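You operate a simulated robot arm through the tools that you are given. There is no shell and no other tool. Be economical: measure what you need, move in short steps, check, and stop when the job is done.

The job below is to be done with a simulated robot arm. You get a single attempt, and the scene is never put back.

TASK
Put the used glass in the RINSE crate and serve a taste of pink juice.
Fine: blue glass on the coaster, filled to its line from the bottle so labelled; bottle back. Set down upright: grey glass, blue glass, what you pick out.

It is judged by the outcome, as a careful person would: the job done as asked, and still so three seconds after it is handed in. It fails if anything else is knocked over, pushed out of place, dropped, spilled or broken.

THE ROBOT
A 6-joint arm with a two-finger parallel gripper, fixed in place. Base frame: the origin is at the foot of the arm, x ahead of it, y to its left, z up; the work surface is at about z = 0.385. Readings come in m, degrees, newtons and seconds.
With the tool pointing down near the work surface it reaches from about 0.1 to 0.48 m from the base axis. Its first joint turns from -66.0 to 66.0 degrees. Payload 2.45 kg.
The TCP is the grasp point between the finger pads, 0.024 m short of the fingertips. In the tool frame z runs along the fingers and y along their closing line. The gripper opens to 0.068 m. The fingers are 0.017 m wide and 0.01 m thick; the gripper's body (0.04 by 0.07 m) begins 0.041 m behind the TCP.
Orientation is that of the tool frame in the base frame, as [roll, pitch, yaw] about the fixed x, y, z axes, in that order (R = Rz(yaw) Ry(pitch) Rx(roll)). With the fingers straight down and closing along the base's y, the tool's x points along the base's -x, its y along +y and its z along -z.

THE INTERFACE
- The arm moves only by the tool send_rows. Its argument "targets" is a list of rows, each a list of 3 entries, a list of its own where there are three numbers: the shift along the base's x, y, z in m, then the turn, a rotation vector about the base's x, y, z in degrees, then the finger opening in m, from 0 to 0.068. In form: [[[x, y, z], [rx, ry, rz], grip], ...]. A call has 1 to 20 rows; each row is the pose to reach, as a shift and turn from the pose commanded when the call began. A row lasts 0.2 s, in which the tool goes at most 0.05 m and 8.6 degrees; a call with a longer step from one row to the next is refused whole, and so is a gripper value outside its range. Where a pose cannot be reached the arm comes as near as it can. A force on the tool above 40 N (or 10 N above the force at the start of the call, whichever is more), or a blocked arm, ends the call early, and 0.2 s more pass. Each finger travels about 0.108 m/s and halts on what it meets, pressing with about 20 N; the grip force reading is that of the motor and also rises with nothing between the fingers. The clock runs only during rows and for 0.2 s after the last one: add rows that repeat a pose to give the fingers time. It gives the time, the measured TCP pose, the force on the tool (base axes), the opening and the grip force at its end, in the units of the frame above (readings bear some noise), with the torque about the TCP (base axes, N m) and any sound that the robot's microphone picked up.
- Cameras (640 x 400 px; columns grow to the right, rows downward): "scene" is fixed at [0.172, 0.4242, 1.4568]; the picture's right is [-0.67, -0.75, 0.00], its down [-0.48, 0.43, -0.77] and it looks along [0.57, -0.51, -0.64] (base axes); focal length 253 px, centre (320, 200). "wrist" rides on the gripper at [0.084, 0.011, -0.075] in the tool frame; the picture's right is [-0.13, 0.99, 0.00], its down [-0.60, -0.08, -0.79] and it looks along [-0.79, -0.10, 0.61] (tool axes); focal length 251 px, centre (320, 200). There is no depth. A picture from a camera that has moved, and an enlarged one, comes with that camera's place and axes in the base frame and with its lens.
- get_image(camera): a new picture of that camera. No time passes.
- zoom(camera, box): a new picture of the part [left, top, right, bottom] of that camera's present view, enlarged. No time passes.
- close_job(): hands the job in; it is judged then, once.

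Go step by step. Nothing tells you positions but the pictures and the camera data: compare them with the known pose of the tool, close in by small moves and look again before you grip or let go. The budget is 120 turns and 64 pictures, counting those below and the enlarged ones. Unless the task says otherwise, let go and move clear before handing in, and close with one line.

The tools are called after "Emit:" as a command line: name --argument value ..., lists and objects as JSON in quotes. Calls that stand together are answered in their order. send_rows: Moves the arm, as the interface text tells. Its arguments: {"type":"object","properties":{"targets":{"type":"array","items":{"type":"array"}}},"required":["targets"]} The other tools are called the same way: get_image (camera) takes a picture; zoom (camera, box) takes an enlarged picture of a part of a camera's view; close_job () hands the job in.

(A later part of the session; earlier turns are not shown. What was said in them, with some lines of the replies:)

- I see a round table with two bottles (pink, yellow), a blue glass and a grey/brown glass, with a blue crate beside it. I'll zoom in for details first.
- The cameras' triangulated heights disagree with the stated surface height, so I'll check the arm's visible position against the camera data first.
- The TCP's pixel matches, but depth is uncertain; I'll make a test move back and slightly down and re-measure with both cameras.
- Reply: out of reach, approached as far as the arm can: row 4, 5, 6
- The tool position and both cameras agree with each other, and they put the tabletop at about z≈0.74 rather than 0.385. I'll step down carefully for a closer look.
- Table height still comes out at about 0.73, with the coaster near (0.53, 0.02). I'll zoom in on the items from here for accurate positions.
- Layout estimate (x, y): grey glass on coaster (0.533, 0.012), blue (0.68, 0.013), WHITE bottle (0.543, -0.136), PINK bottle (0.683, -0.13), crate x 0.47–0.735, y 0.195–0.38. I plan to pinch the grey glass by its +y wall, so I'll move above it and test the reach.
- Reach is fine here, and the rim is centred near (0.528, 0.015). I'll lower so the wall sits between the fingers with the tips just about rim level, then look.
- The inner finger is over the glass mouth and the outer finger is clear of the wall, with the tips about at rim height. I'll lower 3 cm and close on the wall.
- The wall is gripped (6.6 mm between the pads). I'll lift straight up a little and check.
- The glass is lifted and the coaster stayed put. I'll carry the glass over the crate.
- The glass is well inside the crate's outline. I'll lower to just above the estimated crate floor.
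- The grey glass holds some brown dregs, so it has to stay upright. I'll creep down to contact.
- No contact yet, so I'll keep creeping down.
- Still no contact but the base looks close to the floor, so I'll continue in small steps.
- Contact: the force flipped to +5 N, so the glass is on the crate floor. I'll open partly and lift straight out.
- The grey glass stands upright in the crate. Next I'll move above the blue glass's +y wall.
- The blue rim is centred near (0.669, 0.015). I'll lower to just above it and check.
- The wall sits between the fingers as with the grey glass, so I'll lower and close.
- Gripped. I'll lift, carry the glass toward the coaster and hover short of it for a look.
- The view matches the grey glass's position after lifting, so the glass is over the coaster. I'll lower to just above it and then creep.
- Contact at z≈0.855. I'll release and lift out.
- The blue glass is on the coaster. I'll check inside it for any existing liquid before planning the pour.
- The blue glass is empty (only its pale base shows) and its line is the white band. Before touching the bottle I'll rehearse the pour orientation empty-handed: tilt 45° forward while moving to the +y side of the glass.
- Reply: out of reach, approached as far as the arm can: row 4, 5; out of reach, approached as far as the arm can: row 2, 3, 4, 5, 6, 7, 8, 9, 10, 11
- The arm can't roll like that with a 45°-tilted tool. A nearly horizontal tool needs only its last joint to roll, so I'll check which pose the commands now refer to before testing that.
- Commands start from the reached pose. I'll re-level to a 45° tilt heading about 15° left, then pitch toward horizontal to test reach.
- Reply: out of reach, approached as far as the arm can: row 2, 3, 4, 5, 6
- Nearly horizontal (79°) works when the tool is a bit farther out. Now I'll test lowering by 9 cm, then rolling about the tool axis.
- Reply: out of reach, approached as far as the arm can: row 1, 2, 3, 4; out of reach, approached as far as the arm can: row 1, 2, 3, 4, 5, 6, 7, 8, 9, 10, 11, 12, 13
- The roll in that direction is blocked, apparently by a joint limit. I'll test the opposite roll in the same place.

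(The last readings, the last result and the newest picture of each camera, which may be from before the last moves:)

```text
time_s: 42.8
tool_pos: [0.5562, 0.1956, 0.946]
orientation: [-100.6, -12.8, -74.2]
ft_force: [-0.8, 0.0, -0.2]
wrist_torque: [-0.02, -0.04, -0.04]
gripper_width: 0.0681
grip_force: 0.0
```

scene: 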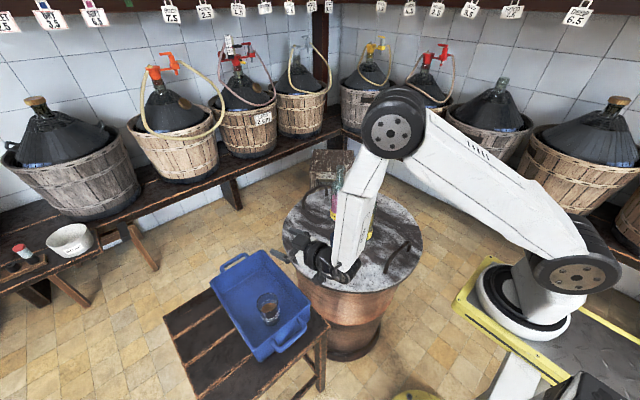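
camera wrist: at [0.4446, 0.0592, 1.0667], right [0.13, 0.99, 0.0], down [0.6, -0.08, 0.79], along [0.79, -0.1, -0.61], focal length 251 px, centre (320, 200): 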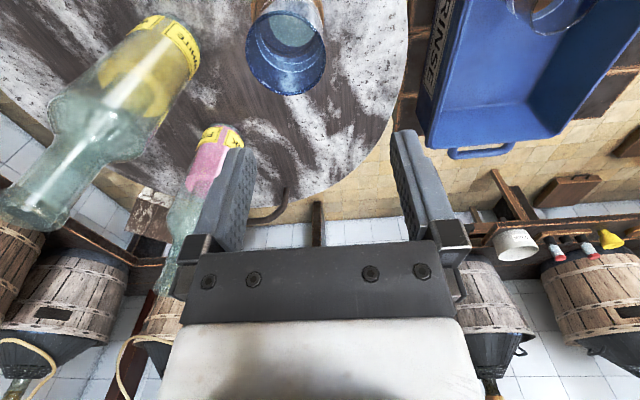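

The opposite roll works freely. So I should grasp with the camera on top (roll about -180°) and pour by rolling back. I'll test the pour position in this rolled state, then continue the roll.

Emit:
send_rows --targets '[[[-0.02, -0.02, 0.0], [0, 0, 0], 0.068], [[-0.04, -0.045, 0], [0, 0, 0], 0.068], [[-0.05, -0.066, 0], [0, 0, 0], 0.068], [[-0.05, -0.066, 0], [0, 0, 0], 0.068]]'

Emit:
send_rows --targets '[[[0, 0, 0.01], [-7.6, -1.9, 1.5], 0.068], [[0, 0, 0.02], [-15.2, -3.8, 3.0], 0.068], [[0, 0, 0.03], [-22.9, -5.6, 4.5], 0.068], [[0, 0, 0.03], [-30.5, -7.5, 6.0], 0.068], [[0, 0, 0.03], [-38.1, -9.4, 7.6], 0.068], [[0, 0, 0.03], [-45.8, -11.3, 9.1], 0.068], [[0, 0, 0.03], [-53.4, -13.2, 10.6], 0.068], [[0, 0, 0.03], [-61, -15, 12.1], 0.068], [[0, 0, 0.03], [-68.7, -16.9, 13.6], 0.068], [[0, 0, 0.03], [-68.7, -16.9, 13.6], 0.068]]'

Emit:
get_image --camera "scene"

```text
time_s: 43.8
tool_pos: [0.4879, 0.1613, 0.9444]
orientation: [-100.6, -12.6, -74.2]
ft_force: [-0.7, -0.3, 0.0]
wrist_torque: [0.01, 0.02, 0.02]
gripper_width: 0.0682
grip_force: 0.1
out of reach, approached as far as the arm can: row 1, 2, 3, 4
```

```text
time_s: 46.0
tool_pos: [0.4862, 0.1642, 0.9745]
orientation: [-154.5, -78.2, -12.0]
ft_force: [-0.1, 0.4, 0.7]
wrist_torque: [-0.04, -0.01, 0.01]
gripper_width: 0.0677
grip_force: 0.0
out of reach, approached as far as the arm can: row 7, 8, 9, 10
```

```text
26 pictures are left
```

scene: 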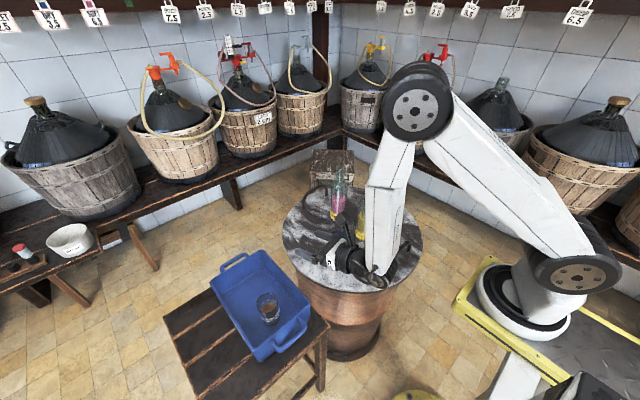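

I worked out the geometry: a horizontal tool needs a larger radius, so I'll pour from the glass's far-left side heading about -45°, the same heading I want for grasping the pink bottle. I'll rehearse that: heading -45°, 65° tilt, camera on top, at (0.61, 0.096, 0.99).

Emit:
send_rows --targets '[[[0.015, -0.008, 0.01], [-0.11, 1.97, -7.12], 0.068], [[0.03, -0.017, 0.016], [-0.22, 3.95, -14.25], 0.068], [[0.045, -0.025, 0.016], [-0.34, 5.9, -21.4], 0.068], [[0.06, -0.034, 0.016], [-0.45, 7.9, -28.5], 0.068], [[0.075, -0.042, 0.016], [-0.56, 9.9, -35.6], 0.068], [[0.09, -0.05, 0.016], [-0.67, 11.85, -42.75], 0.068], [[0.107, -0.059, 0.016], [-0.79, 13.8, -49.9], 0.068], [[0.123, -0.068, 0.016], [-0.9, 15.8, -57.0], 0.068], [[0.123, -0.068, 0.016], [-0.9, 15.8, -57.0], 0.068]]'

```text
time_s: 48.0
tool_pos: [0.6105, 0.0969, 0.9912]
orientation: [-179.5, -64.9, -45.4]
ft_force: [0.3, -0.6, 0.9]
wrist_torque: [0.01, 0.01, 0.01]
gripper_width: 0.0682
grip_force: 0.1
```

That pose is reached exactly. Now I'll rehearse the pour tilt, a +100° rotation about the horizontal heading.

Emit:
send_rows --targets '[[[0, 0, -0.01], [5.9, -5.9, 0], 0.068], [[0, 0, -0.02], [11.8, -11.8, 0], 0.068], [[0, 0, -0.03], [17.7, -17.7, 0], 0.068], [[0, 0, -0.04], [23.6, -23.6, 0], 0.068], [[0, 0, -0.05], [29.5, -29.5, 0], 0.068], [[0, 0, -0.06], [35.4, -35.4, 0], 0.068], [[0, 0, -0.07], [41.2, -41.2, 0], 0.068], [[0, 0, -0.07], [47.1, -47.1, 0], 0.068], [[0, 0, -0.07], [53, -53, 0], 0.068], [[0, 0, -0.07], [58.9, -58.9, 0], 0.068], [[0, 0, -0.07], [64.8, -64.8, 0], 0.068], [[0, 0, -0.07], [70.7, -70.7, 0], 0.068], [[0, 0, -0.07], [70.7, -70.7, 0], 0.068]]'

Emit:
get_image --camera "scene"

```text
time_s: 50.8
tool_pos: [0.6111, 0.0959, 0.9229]
orientation: [-85.3, 9.4, -109.5]
ft_force: [0.0, 0.6, -0.4]
wrist_torque: [0.01, 0.0, 0.01]
gripper_width: 0.0678
grip_force: 0.1
```

```text
25 pictures are left
```

scene: 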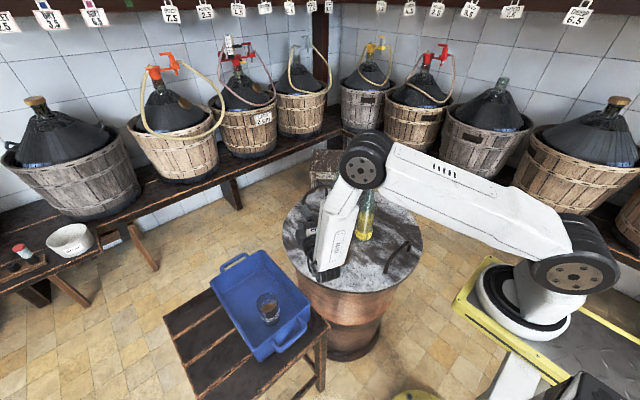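

The full pour tilt is reachable without contact. I'll undo the roll and set up a flatter grasp (75° tilt, heading -55°) so the camera clears the bottle neck.

Emit:
send_rows --targets '[[[0, 0, 0.01], [-5.9, 5.9, 0], 0.068], [[0, 0, 0.02], [-11.8, 11.8, 0], 0.068], [[0, 0, 0.03], [-17.7, 17.7, 0], 0.068], [[0, 0, 0.04], [-23.6, 23.6, 0], 0.068], [[0, 0, 0.05], [-29.5, 29.5, 0], 0.068], [[0, 0, 0.06], [-35.4, 35.4, 0], 0.068], [[0, 0, 0.07], [-41.2, 41.2, 0], 0.068], [[0, 0, 0.07], [-47.1, 47.1, 0], 0.068], [[0, 0, 0.07], [-53, 53, 0], 0.068], [[0, 0, 0.07], [-58.9, 58.9, 0], 0.068], [[0, 0, 0.07], [-64.8, 64.8, 0], 0.068], [[0, 0, 0.07], [-70.7, 70.7, 0], 0.068], [[0, 0, 0.07], [-70.7, 70.7, 0], 0.068]]'

Emit:
send_rows --targets '[[[0, -0.03, -0.01], [-3.83, -3.2, -5], 0.068], [[-0.005, -0.06, -0.02], [-7.66, -6.43, -10], 0.068], [[-0.005, -0.09, -0.035], [-7.66, -6.43, -10], 0.068], [[-0.005, -0.116, -0.05], [-7.66, -6.43, -10], 0.068], [[-0.005, -0.116, -0.05], [-7.66, -6.43, -10], 0.068]]'

Emit:
get_image --camera "wrist"

Emit:
zoom --camera "scene" --box '[280, 140, 420, 270]'

```text
time_s: 53.6
tool_pos: [0.6103, 0.0953, 0.9919]
orientation: [-179.6, -65.0, -45.2]
ft_force: [-1.0, -0.6, 0.4]
wrist_torque: [-0.05, 0.01, 0.0]
gripper_width: 0.0681
grip_force: 0.1
```

```text
time_s: 54.8
tool_pos: [0.6056, -0.0212, 0.9436]
orientation: [-179.0, -75.0, -55.6]
ft_force: [-0.2, -1.5, 0.8]
wrist_torque: [0.03, 0.0, -0.01]
gripper_width: 0.068
grip_force: 0.1
```

```text
24 pictures are left
camera wrist: at [0.5676, 0.0133, 1.0419], right [-0.83, -0.54, -0.13], down [-0.47, 0.8, -0.38], along [0.31, -0.25, -0.92], focal length 251 px, centre (320, 200)
```

wrist: 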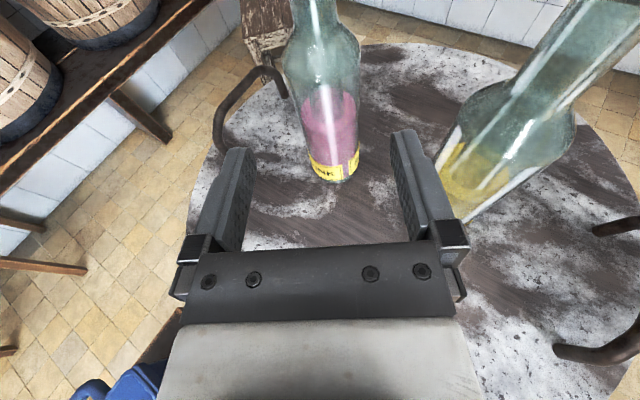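

```text
3.08 times, centred on (350, 205) of scene
camera zoom: at [0.172, 0.4242, 1.4568], right [-0.67, -0.74, 0.0], down [-0.48, 0.43, -0.77], along [0.57, -0.51, -0.64], focal length 777 px, centre (228, 185)
```

zoom: 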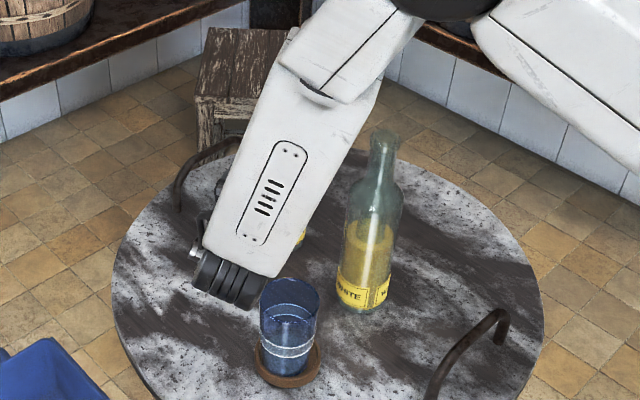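

The pink bottle lines up with the gripper centre (lateral offset about 0), around 12 cm ahead. I'll move partway in and recheck.

Emit:
send_rows --targets '[[[0.01, -0.015, -0.03], [0, 0, 0], 0.068], [[0.022, -0.032, -0.055], [0, 0, 0], 0.068], [[0.03, -0.044, -0.07], [0, 0, 0], 0.068], [[0.03, -0.044, -0.07], [0, 0, 0], 0.068]]'

Emit:
get_image --camera "wrist"

Emit:
zoom --camera "scene" --box '[280, 140, 420, 270]'

```text
time_s: 55.8
tool_pos: [0.6357, -0.0646, 0.8706]
orientation: [-179.2, -75.0, -55.6]
ft_force: [0.1, -0.6, 0.6]
wrist_torque: [0.0, 0.01, -0.01]
gripper_width: 0.068
grip_force: 0.1
```

```text
22 pictures are left
camera wrist: at [0.5972, -0.0299, 0.9711], right [-0.83, -0.54, -0.13], down [-0.47, 0.8, -0.38], along [0.31, -0.25, -0.92], focal length 251 px, centre (320, 200)
```

wrist: 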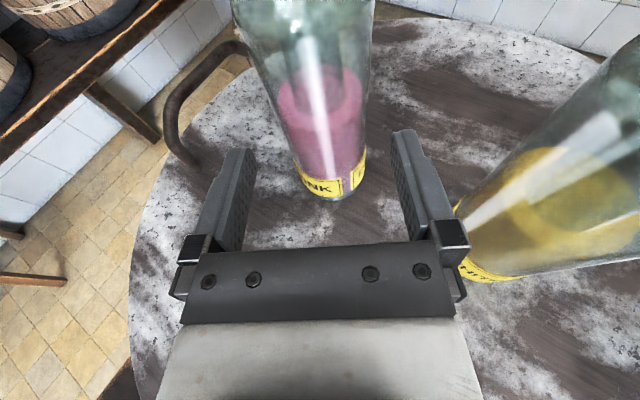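

```text
3.08 times, centred on (350, 205) of scene
camera zoom: at [0.172, 0.4242, 1.4568], right [-0.67, -0.74, 0.0], down [-0.48, 0.43, -0.77], along [0.57, -0.51, -0.64], focal length 777 px, centre (228, 185)
```

zoom: 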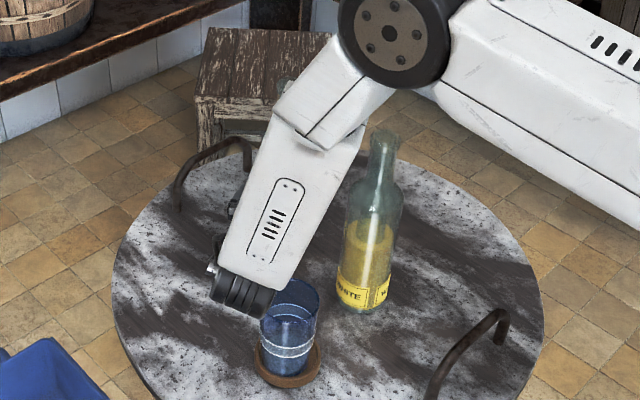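

Lateral alignment is within about 1 mm. I'll advance to straddle the bottle at the present height.

Emit:
send_rows --targets '[[[0.009, -0.0135, 0], [0, 0, 0], 0.068], [[0.019, -0.0275, 0], [0, 0, 0], 0.068], [[0.028, -0.041, 0], [0, 0, 0], 0.068], [[0.036, -0.0525, 0], [0, 0, 0], 0.068], [[0.036, -0.0525, 0], [0, 0, 0], 0.068]]'

Emit:
get_image --camera "wrist"

```text
time_s: 57.0
tool_pos: [0.6692, -0.1183, 0.8714]
orientation: [-179.1, -74.9, -55.6]
ft_force: [-0.6, 0.0, -0.2]
wrist_torque: [0.02, -0.01, 0.0]
gripper_width: 0.0678
grip_force: 0.1
```

```text
20 pictures are left
camera wrist: at [0.6323, -0.0831, 0.9718], right [-0.83, -0.54, -0.13], down [-0.47, 0.8, -0.38], along [0.31, -0.25, -0.92], focal length 251 px, centre (320, 200)
```

wrist: 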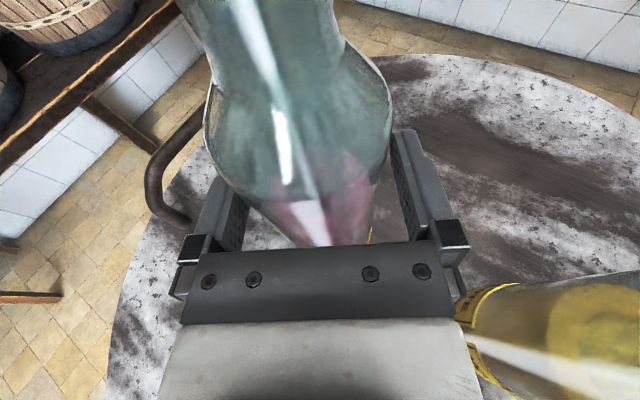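

The bottle is between the fingers with no contact force. I'll close the grip.

Emit:
send_rows --targets '[[[0, 0, 0], [0, 0, 0], 0.062], [[0, 0, 0], [0, 0, 0], 0.056], [[0, 0, 0], [0, 0, 0], 0.05], [[0, 0, 0], [0, 0, 0], 0.0], [[0, 0, 0], [0, 0, 0], 0.0], [[0, 0, 0], [0, 0, 0], 0.0]]'

```text
time_s: 58.4
tool_pos: [0.6702, -0.1164, 0.8728]
orientation: [-179.0, -75.0, -55.7]
ft_force: [2.0, 1.1, 3.5]
wrist_torque: [0.09, -0.17, 0.02]
gripper_width: 0.0593
grip_force: 19.5
```

Gripped at 59 mm. I'll lift straight up 5 cm and check.

Emit:
send_rows --targets '[[[0, 0, 0.006], [0, 0, 0], 0.0], [[0, 0, 0.015], [0, 0, 0], 0.0], [[0, 0, 0.03], [0, 0, 0], 0.0], [[0, 0, 0.05], [0, 0, 0], 0.0], [[0, 0, 0.05], [0, 0, 0], 0.0]]'

Emit:
get_image --camera "wrist"

```text
time_s: 59.6
tool_pos: [0.6714, -0.1175, 0.9217]
orientation: [-179.4, -74.8, -55.4]
ft_force: [-0.1, 0.0, -5.6]
wrist_torque: [0.02, 0.04, 0.0]
gripper_width: 0.059
grip_force: 20.1
```

```text
19 pictures are left
camera wrist: at [0.6331, -0.0828, 1.0217], right [-0.83, -0.54, -0.13], down [-0.47, 0.8, -0.38], along [0.31, -0.25, -0.92], focal length 251 px, centre (320, 200)
```

wrist: 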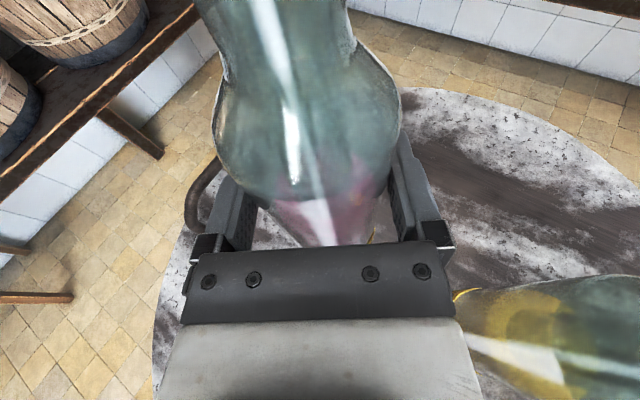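

The bottle hangs securely (about 0.57 kg) and stays upright. I'll carry it to the pour station on the far-left side of the blue glass.

Emit:
send_rows --targets '[[[0, 0.0, 0.02], [0, 0, 0], 0.0], [[-0.004, 0.02, 0.045], [0, 0, 0], 0.0], [[-0.012, 0.05, 0.06], [0, 0, 0], 0.0], [[-0.02, 0.085, 0.06], [0, 0, 0], 0.0], [[-0.028, 0.12, 0.06], [0, 0, 0], 0.0], [[-0.036, 0.155, 0.06], [0, 0, 0], 0.0], [[-0.041, 0.185, 0.06], [0, 0, 0], 0.0], [[-0.044, 0.2, 0.06], [0, 0, 0], 0.0], [[-0.044, 0.2, 0.06], [0, 0, 0], 0.0], [[-0.044, 0.2, 0.06], [0, 0, 0], 0.0]]'

Emit:
get_image --camera "scene"

```text
time_s: 61.8
tool_pos: [0.6267, 0.0826, 0.9824]
orientation: [-179.2, -74.9, -55.4]
ft_force: [0.1, 0.7, -6.0]
wrist_torque: [0.05, -0.01, -0.01]
gripper_width: 0.0596
grip_force: 19.8
```

```text
18 pictures are left
```

scene: 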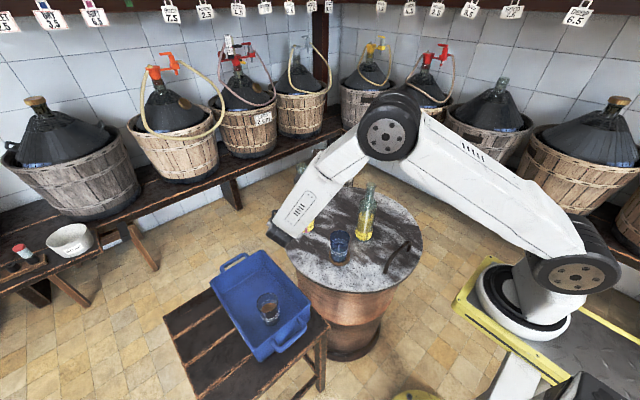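

Everything is in place and the blue glass is now visible to the scene camera. I'll tilt slowly to 72°, below the expected flow angle, while lowering.

Emit:
send_rows --targets '[[[0, 0, 0], [2.26, -3.3, 0], 0], [[0, 0, 0], [4.53, -6.59, 0], 0], [[0, 0, 0], [6.79, -9.89, 0], 0], [[0, 0, 0], [9.06, -13.18, 0], 0], [[0, 0, 0], [11.32, -16.48, 0], 0], [[0, 0, 0], [13.58, -19.78, 0], 0], [[0, 0, -0.005], [15.85, -23.07, 0], 0], [[0, 0, -0.01], [18.11, -26.37, 0], 0], [[0, 0, -0.015], [20.38, -29.66, 0], 0], [[0, 0, -0.02], [22.64, -32.96, 0], 0], [[0, 0, -0.026], [24.9, -36.26, 0], 0], [[0, 0, -0.032], [27.17, -39.55, 0], 0], [[0, 0, -0.038], [29.43, -42.85, 0], 0], [[0, 0, -0.044], [31.7, -46.14, 0], 0], [[0, 0, -0.05], [33.96, -49.44, 0], 0], [[0, 0, -0.056], [36.22, -52.74, 0], 0], [[0, 0, -0.062], [38.49, -56.03, 0], 0], [[0, 0, -0.065], [40.75, -59.33, 0], 0], [[0, 0, -0.065], [40.75, -59.33, 0], 0]]'

Emit:
get_image --camera "scene"

Emit:
get_image --camera "wrist"

```text
time_s: 65.8
tool_pos: [0.6258, 0.0842, 0.9168]
orientation: [-94.0, -17.3, -129.7]
ft_force: [0.1, 0.7, -5.0]
wrist_torque: [-0.03, 0.11, -0.02]
gripper_width: 0.0592
grip_force: 20.3
```

```text
17 pictures are left
```

scene: 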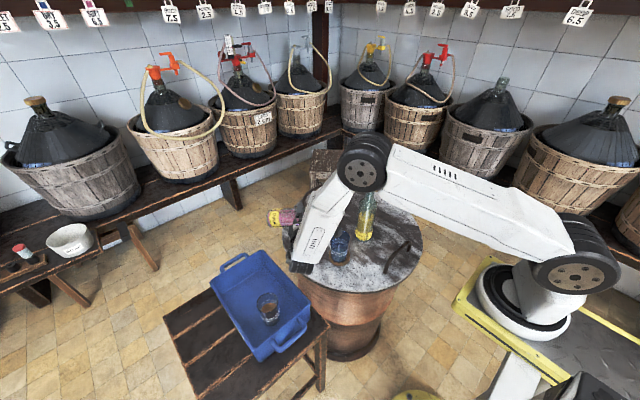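

```text
16 pictures are left
camera wrist: at [0.5164, 0.0687, 0.9356], right [-0.16, -0.09, -0.98], down [-0.21, 0.98, -0.05], along [0.96, 0.2, -0.18], focal length 251 px, centre (320, 200)
```

wrist: 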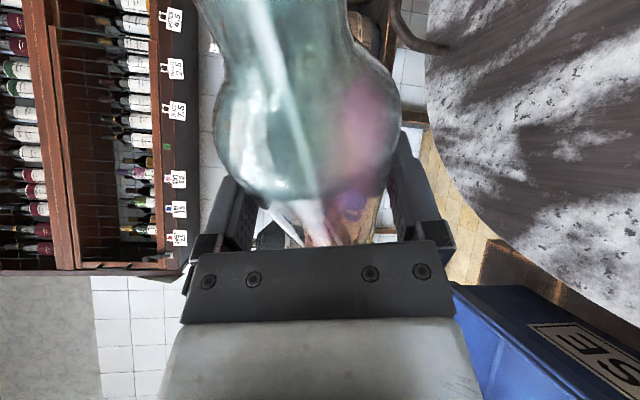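

The bottle is at 72° and holding steady. I'll zoom in on the glass and neck area.

Emit:
zoom --camera "scene" --box '[260, 190, 380, 280]'

```text
4.44 times, centred on (320, 235) of scene
camera zoom: at [0.1721, 0.4242, 1.4567], right [-0.67, -0.75, 0.0], down [-0.48, 0.43, -0.77], along [0.57, -0.51, -0.64], focal length 1122 px, centre (320, 44)
```

zoom: 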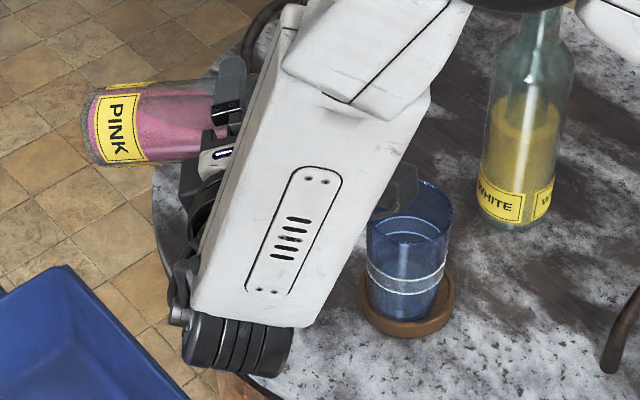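

The glass is visible and the geometry matches. I'll tilt on to 80° and watch force and sound.

Emit:
send_rows --targets '[[[0, 0, -0.003], [1.13, -1.65, 0], 0], [[0, 0, -0.006], [2.26, -3.3, 0], 0], [[0, 0, -0.009], [3.4, -4.94, 0], 0], [[0, 0, -0.011], [4.53, -6.59, 0], 0], [[0, 0, -0.011], [4.53, -6.59, 0], 0], [[0, 0, -0.011], [4.53, -6.59, 0], 0]]'

```text
time_s: 67.2
tool_pos: [0.6269, 0.0824, 0.9059]
orientation: [-91.8, -9.7, -130.2]
ft_force: [0.4, -0.2, -5.2]
wrist_torque: [-0.04, 0.12, 0.0]
gripper_width: 0.0591
grip_force: 20.4
```

No flow is heard yet, so I'll add 3° in small steps.

Emit:
send_rows --targets '[[[0, 0, 0], [0.57, -0.82, 0], 0], [[0, 0, 0], [1.13, -1.65, 0], 0], [[0, 0, 0], [1.7, -2.47, 0], 0], [[0, 0, 0], [1.7, -2.47, 0], 0], [[0, 0, 0], [1.7, -2.47, 0], 0]]'

Emit:
zoom --camera "scene" --box '[310, 200, 370, 260]'

```text
time_s: 68.4
tool_pos: [0.6264, 0.0838, 0.9056]
orientation: [-91.1, -6.8, -130.3]
ft_force: [0.2, 0.8, -5.7]
wrist_torque: [-0.02, 0.14, 0.02]
gripper_width: 0.0593
grip_force: 20.2
```

```text
6.67 times, centred on (340, 230) of scene
camera zoom: at [0.1721, 0.4242, 1.4567], right [-0.67, -0.75, 0.0], down [-0.48, 0.43, -0.77], along [0.57, -0.51, -0.64], focal length 1684 px, centre (187, 0)
```

zoom: 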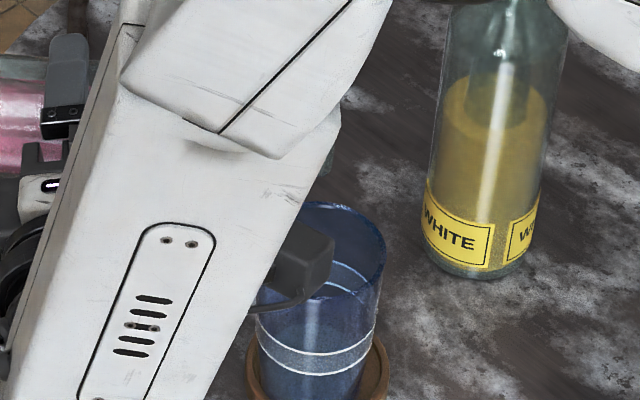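

The mouth tip is just visible, directly above the glass. I'll pull back 6 mm to allow for stream throw and add 2°.

Emit:
send_rows --targets '[[[0.0025, 0.0017, 0], [0, 0, 0], 0], [[0.005, 0.0034, 0], [0.57, -0.82, 0], 0], [[0.005, 0.0034, 0], [1.13, -1.65, 0], 0], [[0.005, 0.0034, 0], [1.13, -1.65, 0], 0], [[0.005, 0.0034, 0], [1.13, -1.65, 0], 0]]'

```text
time_s: 69.6
tool_pos: [0.6324, 0.0866, 0.9054]
orientation: [-90.4, -4.8, -130.4]
ft_force: [0.0, -0.8, -4.8]
wrist_torque: [-0.03, 0.11, -0.01]
gripper_width: 0.0591
grip_force: 20.3
```

Emit:
send_rows --targets '[[[0, 0, 0], [0.57, -0.82, 0], 0], [[0, 0, 0], [1.13, -1.65, 0], 0], [[0, 0, 0], [1.13, -1.65, 0], 0], [[0, 0, 0], [1.13, -1.65, 0], 0], [[0, 0, 0], [1.13, -1.65, 0], 0]]'

Emit:
zoom --camera "scene" --box '[310, 200, 370, 260]'

```text
time_s: 70.8
tool_pos: [0.6318, 0.0876, 0.9058]
orientation: [-90.1, -3.0, -130.4]
ft_force: [-0.1, 0.5, -4.5]
wrist_torque: [-0.07, 0.11, 0.0]
gripper_width: 0.0592
grip_force: 20.0
```

```text
6.67 times, centred on (340, 230) of scene
camera zoom: at [0.1721, 0.4242, 1.4567], right [-0.67, -0.75, 0.0], down [-0.48, 0.43, -0.77], along [0.57, -0.51, -0.64], focal length 1684 px, centre (187, 0)
```

zoom: 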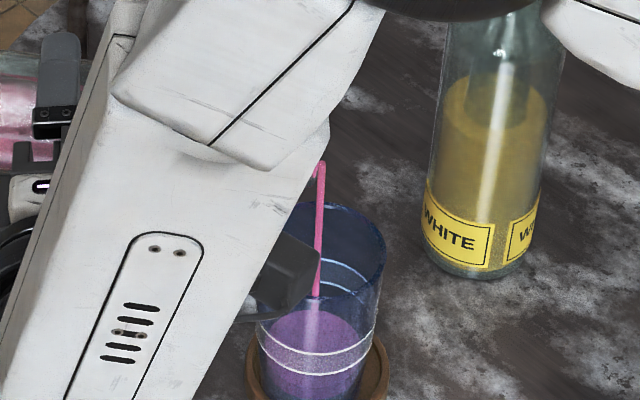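

Pink juice is flowing cleanly into the glass and the level is nearing the band. I'll tilt back at once to stop and measure.

Emit:
send_rows --targets '[[[0, 0, 0], [-4.0, 5.8, 0], 0], [[0, 0, 0], [-6.2, 9.06, 0], 0], [[0, 0, 0], [-6.2, 9.06, 0], 0]]'

Emit:
zoom --camera "scene" --box '[310, 210, 370, 270]'

```text
time_s: 71.6
tool_pos: [0.6335, 0.0879, 0.9054]
orientation: [-93.1, -13.5, -130.0]
ft_force: [0.2, -0.8, -5.7]
wrist_torque: [-0.05, 0.1, 0.01]
gripper_width: 0.0591
grip_force: 20.5
```

```text
6.67 times, centred on (340, 240) of scene
camera zoom: at [0.1721, 0.4242, 1.4567], right [-0.67, -0.75, 0.0], down [-0.48, 0.43, -0.77], along [0.57, -0.51, -0.64], focal length 1684 px, centre (187, -67)
```

zoom: 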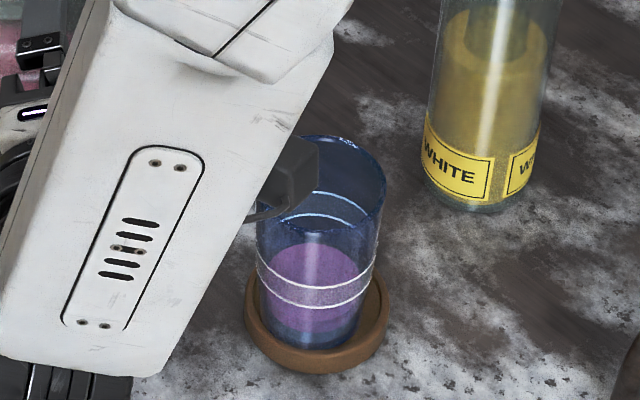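

The level is a bit below the band (roughly half the needed depth). I'll pour again at the same angle for about 1 s, then tilt back.

Emit:
send_rows --targets '[[[0, 0, 0], [3.1, -4.5, 0], 0], [[0, 0, 0], [6.2, -9.06, 0], 0], [[0, 0, 0], [6.2, -9.06, 0], 0], [[0, 0, 0], [6.2, -9.06, 0], 0], [[0, 0, 0], [6.2, -9.06, 0], 0], [[0, 0, 0], [6.2, -9.06, 0], 0], [[0, 0, 0], [2.2, -3.2, 0], 0], [[0, 0, 0], [0, 0, 0], 0], [[0, 0, 0], [0, 0, 0], 0]]'

Emit:
zoom --camera "scene" --box '[320, 220, 360, 260]'

```text
time_s: 73.6
tool_pos: [0.6314, 0.0876, 0.906]
orientation: [-93.0, -13.6, -130.0]
ft_force: [-0.8, 0.0, -4.7]
wrist_torque: [-0.05, 0.1, 0.03]
gripper_width: 0.0591
grip_force: 20.3
```

```text
10.00 times, centred on (340, 240) of scene
camera zoom: at [0.1721, 0.4242, 1.4567], right [-0.67, -0.75, 0.0], down [-0.48, 0.43, -0.77], along [0.57, -0.51, -0.64], focal length 2526 px, centre (120, -200)
```

zoom: 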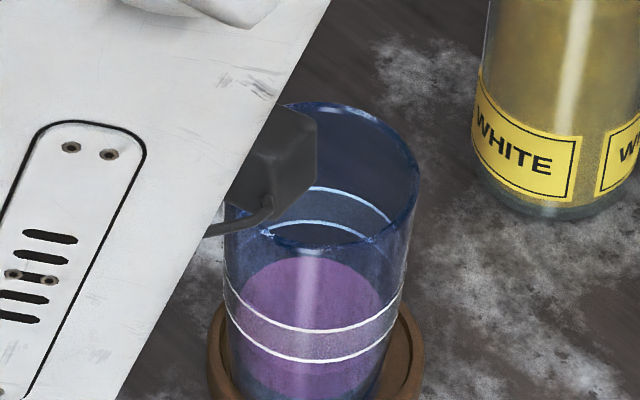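

The level rose only about 4 mm and is still roughly 15 mm below mid-band. I'll pour longer, slightly steeper (88°).

Emit:
send_rows --targets '[[[0, 0, 0], [3.1, -4.5, 0], 0], [[0, 0, 0], [6.2, -9.06, 0], 0], [[0, 0, 0], [6.8, -9.9, 0], 0], [[0, 0, 0], [6.8, -9.9, 0], 0], [[0, 0, 0], [6.8, -9.9, 0], 0], [[0, 0, 0], [6.8, -9.9, 0], 0], [[0, 0, 0], [6.8, -9.9, 0], 0], [[0, 0, 0], [6.8, -9.9, 0], 0], [[0, 0, 0], [3.1, -4.5, 0], 0], [[0, 0, 0], [0, 0, 0], 0], [[0, 0, 0], [0, 0, 0], 0]]'

Emit:
zoom --camera "scene" --box '[320, 220, 360, 260]'

```text
time_s: 76.0
tool_pos: [0.6315, 0.0879, 0.9058]
orientation: [-93.0, -13.5, -130.1]
ft_force: [0.3, 0.0, -4.1]
wrist_torque: [-0.08, 0.09, 0.04]
gripper_width: 0.0595
grip_force: 19.8
```

```text
10.00 times, centred on (340, 240) of scene
camera zoom: at [0.1721, 0.4242, 1.4567], right [-0.67, -0.75, 0.0], down [-0.48, 0.43, -0.77], along [0.57, -0.51, -0.64], focal length 2526 px, centre (120, -200)
```

zoom: 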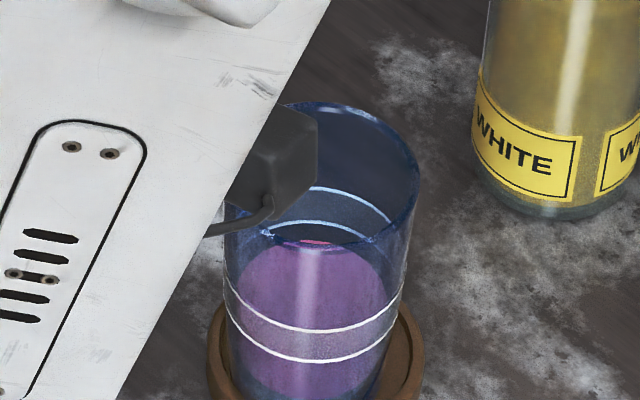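

Good progress: about 8 mm remains to mid-band. I'll repeat a similar pour.

Emit:
send_rows --targets '[[[0, 0, 0], [3.1, -4.5, 0], 0], [[0, 0, 0], [6.2, -9.06, 0], 0], [[0, 0, 0], [6.9, -10.1, 0], 0], [[0, 0, 0], [6.9, -10.1, 0], 0], [[0, 0, 0], [6.9, -10.1, 0], 0], [[0, 0, 0], [6.9, -10.1, 0], 0], [[0, 0, 0], [6.9, -10.1, 0], 0], [[0, 0, 0], [3.1, -4.5, 0], 0], [[0, 0, 0], [0, 0, 0], 0], [[0, 0, 0], [0, 0, 0], 0]]'

Emit:
zoom --camera "scene" --box '[320, 220, 360, 260]'

```text
time_s: 78.2
tool_pos: [0.632, 0.0865, 0.9063]
orientation: [-93.0, -13.6, -130.1]
ft_force: [0.9, 0.3, -3.7]
wrist_torque: [-0.06, 0.16, 0.0]
gripper_width: 0.0592
grip_force: 19.7
```

```text
10.00 times, centred on (340, 240) of scene
camera zoom: at [0.1721, 0.4242, 1.4567], right [-0.67, -0.75, 0.0], down [-0.48, 0.43, -0.77], along [0.57, -0.51, -0.64], focal length 2526 px, centre (120, -200)
```

zoom: 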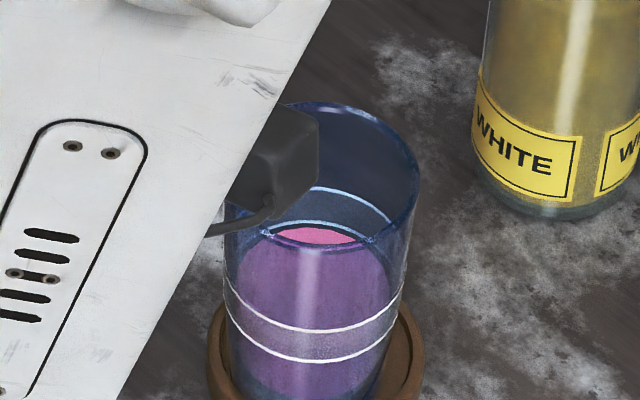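

The level has just entered the band, with roughly 3–4 mm to mid-band. One slightly shorter pour more.

Emit:
send_rows --targets '[[[0, 0, 0], [3.1, -4.5, 0], 0], [[0, 0, 0], [6.2, -9.06, 0], 0], [[0, 0, 0], [7.0, -10.2, 0], 0], [[0, 0, 0], [7.0, -10.2, 0], 0], [[0, 0, 0], [7.0, -10.2, 0], 0], [[0, 0, 0], [7.0, -10.2, 0], 0], [[0, 0, 0], [3.1, -4.5, 0], 0], [[0, 0, 0], [0, 0, 0], 0], [[0, 0, 0], [0, 0, 0], 0]]'

Emit:
zoom --camera "scene" --box '[320, 220, 360, 260]'

```text
time_s: 80.2
tool_pos: [0.6328, 0.0854, 0.9052]
orientation: [-93.0, -13.5, -130.0]
ft_force: [1.8, 0.1, -4.8]
wrist_torque: [-0.05, 0.1, -0.02]
gripper_width: 0.0589
grip_force: 20.1
```

```text
10.00 times, centred on (340, 240) of scene
camera zoom: at [0.1721, 0.4242, 1.4567], right [-0.67, -0.75, 0.0], down [-0.48, 0.43, -0.77], along [0.57, -0.51, -0.64], focal length 2526 px, centre (120, -200)
```

zoom: 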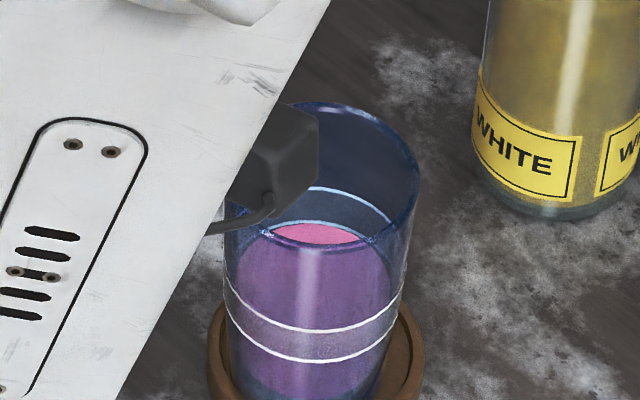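

Very close: the level is in the lower-to-middle part of the band. One more short pour to centre it.

Emit:
send_rows --targets '[[[0, 0, 0], [3.1, -4.5, 0], 0], [[0, 0, 0], [6.2, -9.06, 0], 0], [[0, 0, 0], [7.2, -10.5, 0], 0], [[0, 0, 0], [7.2, -10.5, 0], 0], [[0, 0, 0], [7.2, -10.5, 0], 0], [[0, 0, 0], [7.2, -10.5, 0], 0], [[0, 0, 0], [3.1, -4.5, 0], 0], [[0, 0, 0], [0, 0, 0], 0], [[0, 0, 0], [0, 0, 0], 0]]'

Emit:
zoom --camera "scene" --box '[320, 220, 360, 260]'

```text
time_s: 82.2
tool_pos: [0.6335, 0.0874, 0.906]
orientation: [-93.0, -13.6, -129.9]
ft_force: [0.3, 0.3, -5.3]
wrist_torque: [-0.07, 0.1, 0.05]
gripper_width: 0.059
grip_force: 20.2
```

```text
10.00 times, centred on (340, 240) of scene
camera zoom: at [0.1721, 0.4242, 1.4567], right [-0.67, -0.75, 0.0], down [-0.48, 0.43, -0.77], along [0.57, -0.51, -0.64], focal length 2526 px, centre (120, -200)
```

zoom: 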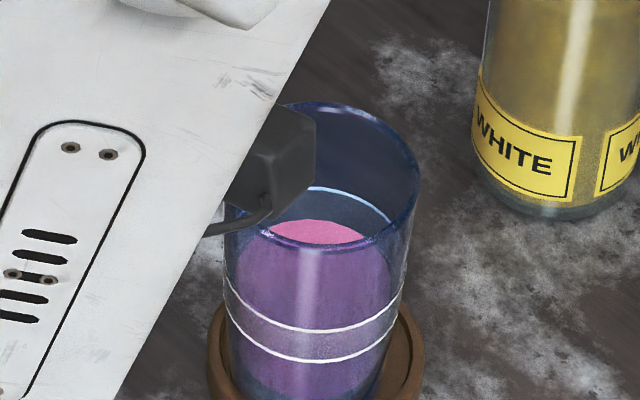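

The level now sits mid-band, so pouring is done. I'll raise and slowly return the bottle to upright.

Emit:
send_rows --targets '[[[0, 0, 0.01], [-2.15, 3.13, 0], 0], [[0, 0, 0.02], [-4.3, 6.26, 0], 0], [[0, 0, 0.03], [-6.46, 9.39, 0], 0], [[0, 0, 0.04], [-8.6, 12.5, 0], 0], [[0, 0, 0.05], [-10.76, 15.66, 0], 0], [[0, 0, 0.06], [-12.9, 18.8, 0], 0], [[0, 0, 0.07], [-15.06, 21.9, 0], 0], [[0, 0, 0.076], [-17.2, 25.05, 0], 0], [[0, 0, 0.076], [-19.4, 28.2, 0], 0], [[0, 0, 0.076], [-21.5, 31.3, 0], 0], [[0, 0, 0.076], [-23.7, 34.4, 0], 0], [[0, 0, 0.076], [-25.8, 37.6, 0], 0], [[0, 0, 0.076], [-28.0, 40.7, 0], 0], [[0, 0, 0.076], [-30.1, 43.8, 0], 0], [[0, 0, 0.076], [-32.3, 47.0, 0], 0], [[0, 0, 0.076], [-34.4, 50.1, 0], 0], [[0, 0, 0.076], [-37.3, 54.3, 0], 0], [[0, 0, 0.076], [-40.2, 58.5, 0], 0], [[-0.005, -0.0034, 0.076], [-43.04, 62.63, 0], 0], [[-0.005, -0.0034, 0.076], [-43.04, 62.63, 0], 0]]'

Emit:
get_image --camera "scene"

```text
time_s: 86.4
tool_pos: [0.627, 0.0842, 0.9806]
orientation: [-179.4, -74.9, -55.2]
ft_force: [-0.8, 0.2, -4.6]
wrist_torque: [0.05, 0.0, 0.0]
gripper_width: 0.0587
grip_force: 19.9
```

```text
6 pictures are left
```

scene: 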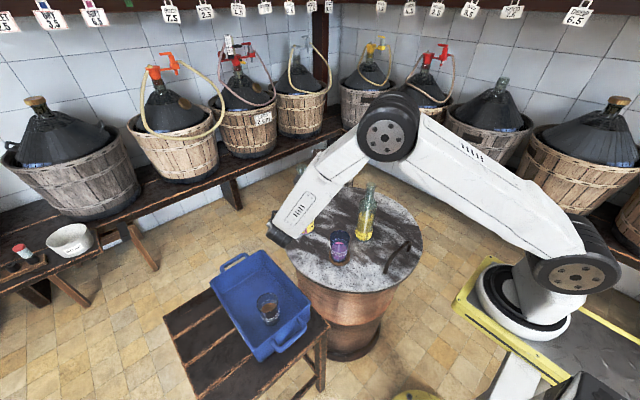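

The bottle is upright again. I'll carry it back above its original spot, then check the view against the earlier picture.

Emit:
send_rows --targets '[[[0.003, -0.015, 0], [0, 0, 0], 0.0], [[0.008, -0.045, 0], [0, 0, 0], 0.0], [[0.016, -0.08, 0], [0, 0, 0], 0.0], [[0.024, -0.115, 0], [0, 0, 0], 0.0], [[0.032, -0.15, 0], [0, 0, 0], 0.0], [[0.04, -0.18, -0.015], [0, 0, 0], 0.0], [[0.044, -0.2, -0.04], [0, 0, 0], 0.0], [[0.044, -0.2, -0.06], [0, 0, 0], 0.0], [[0.044, -0.2, -0.06], [0, 0, 0], 0.0], [[0.044, -0.2, -0.06], [0, 0, 0], 0.0]]'

Emit:
get_image --camera "wrist"

```text
time_s: 88.6
tool_pos: [0.6735, -0.1173, 0.9217]
orientation: [-179.1, -74.9, -55.5]
ft_force: [-0.1, 0.9, -4.9]
wrist_torque: [0.02, -0.01, 0.01]
gripper_width: 0.0585
grip_force: 19.5
```

```text
5 pictures are left
camera wrist: at [0.634, -0.0823, 1.0213], right [-0.83, -0.54, -0.13], down [-0.47, 0.8, -0.38], along [0.31, -0.25, -0.92], focal length 251 px, centre (320, 200)
```

wrist: 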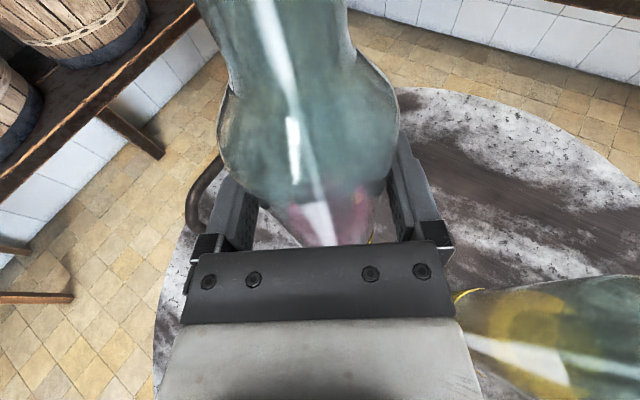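

The view matches the one after the first lift, so the bottle hasn't slipped. I'll lower to just above the table and creep to contact.

Emit:
send_rows --targets '[[[0, 0, -0.015], [0, 0, 0], 0.0], [[0, 0, -0.03], [0, 0, 0], 0.0], [[0, 0, -0.04], [0, 0, 0], 0.0], [[0, 0, -0.045], [0, 0, 0], 0.0], [[0, 0, -0.045], [0, 0, 0], 0.0]]'

Emit:
send_rows --targets '[[[0, 0, -0.002], [0, 0, 0], 0.0], [[0, 0, -0.004], [0, 0, 0], 0.0], [[0, 0, -0.004], [0, 0, 0], 0.0]]'

```text
time_s: 89.8
tool_pos: [0.6717, -0.1162, 0.8759]
orientation: [-179.1, -74.9, -55.7]
ft_force: [-0.8, -0.6, -3.9]
wrist_torque: [0.05, 0.02, 0.0]
gripper_width: 0.0587
grip_force: 19.9
```

```text
time_s: 90.6
tool_pos: [0.673, -0.1169, 0.8748]
orientation: [-178.5, -75.2, -56.2]
ft_force: [0.0, -1.6, 12.9]
wrist_torque: [-0.17, -0.01, 0.17]
gripper_width: 0.0586
grip_force: 20.3
```

It's on the table (+13 N). I'll ease up slightly, open slowly, and check before retreating.

Emit:
send_rows --targets '[[[0, 0, 0.001], [0, 0, 0], 0.0], [[0, 0, 0.002], [0, 0, 0], 0.0], [[0, 0, 0.002], [0, 0, 0], 0.0]]'

Emit:
send_rows --targets '[[[0, 0, 0], [0, 0, 0], 0.061], [[0, 0, 0], [0, 0, 0], 0.064], [[0, 0, 0], [0, 0, 0], 0.068], [[0, 0, 0], [0, 0, 0], 0.068], [[0, 0, 0], [0, 0, 0], 0.068]]'

Emit:
get_image --camera "wrist"

```text
time_s: 91.4
tool_pos: [0.6712, -0.1164, 0.8742]
orientation: [-179.2, -74.8, -55.5]
ft_force: [2.8, 0.4, 2.9]
wrist_torque: [0.06, -0.18, 0.0]
gripper_width: 0.0583
grip_force: 20.5
```

```text
time_s: 92.6
tool_pos: [0.6713, -0.1168, 0.8748]
orientation: [-179.1, -74.9, -55.7]
ft_force: [-0.4, -0.7, -0.1]
wrist_torque: [0.03, -0.03, 0.02]
gripper_width: 0.0681
grip_force: 0.1
```

```text
4 pictures are left
camera wrist: at [0.6334, -0.0821, 0.9746], right [-0.83, -0.54, -0.13], down [-0.47, 0.8, -0.38], along [0.31, -0.25, -0.92], focal length 251 px, centre (320, 200)
```

wrist: 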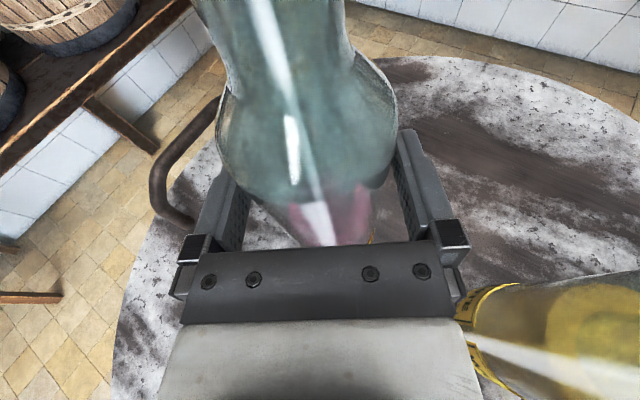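

The bottle stands free between the open fingers. I'll retreat along the approach path and rise.

Emit:
send_rows --targets '[[[-0.006, 0.0088, 0], [0, 0, 0], 0.068], [[-0.015, 0.022, 0], [0, 0, 0], 0.068], [[-0.026, 0.038, 0], [0, 0, 0], 0.068], [[-0.036, 0.0525, 0.005], [0, 0, 0], 0.068], [[-0.046, 0.068, 0.03], [0, 0, 0], 0.068], [[-0.056, 0.082, 0.06], [0, 0, 0], 0.068], [[-0.06, 0.11, 0.1], [0, 0, 0], 0.068], [[-0.06, 0.15, 0.125], [0, 0, 0], 0.068], [[-0.06, 0.19, 0.13], [0, 0, 0], 0.068], [[-0.06, 0.215, 0.13], [0, 0, 0], 0.068], [[-0.06, 0.215, 0.13], [0, 0, 0], 0.068]]'

Emit:
zoom --camera "scene" --box '[220, 150, 420, 330]'

```text
time_s: 95.0
tool_pos: [0.6104, 0.0984, 1.0043]
orientation: [-179.2, -74.9, -55.5]
ft_force: [-0.4, 0.2, -0.1]
wrist_torque: [0.0, 0.02, 0.0]
gripper_width: 0.0679
grip_force: 0.1
```

```text
2.22 times, centred on (320, 240) of scene
camera zoom: at [0.172, 0.4242, 1.4568], right [-0.67, -0.75, 0.0], down [-0.48, 0.43, -0.77], along [0.57, -0.51, -0.64], focal length 561 px, centre (320, 111)
```

zoom: 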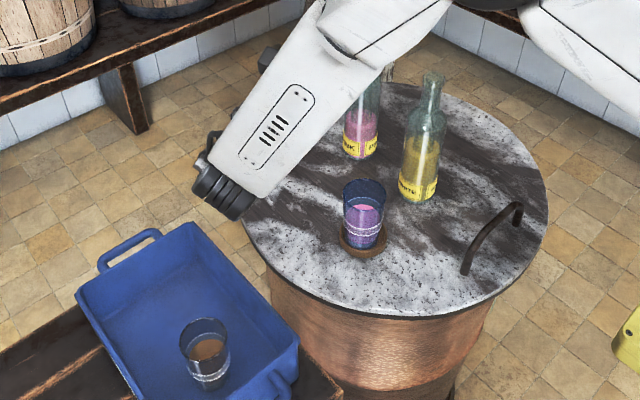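

Everything stands in place and the arm is clear. I'll take one last close look at the glass level and for drips.

Emit:
zoom --camera "scene" --box '[315, 195, 375, 265]'

```text
5.71 times, centred on (345, 230) of scene
camera zoom: at [0.172, 0.4242, 1.4568], right [-0.67, -0.75, 0.0], down [-0.48, 0.43, -0.77], along [0.57, -0.51, -0.64], focal length 1443 px, centre (177, 29)
```

zoom: 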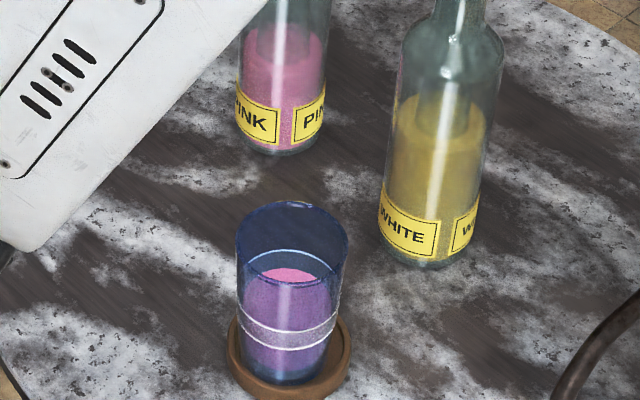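

The juice level is in the band, I see no spills, the bottles are upright and in place, and the arm is clear, so I'm handing in.

Emit:
close_job

```text
The job is handed in.
```

The used grey glass is upright in the RINSE crate. The blue glass is on the coaster, filled with pink juice to its band, and the PINK bottle is back in its place.
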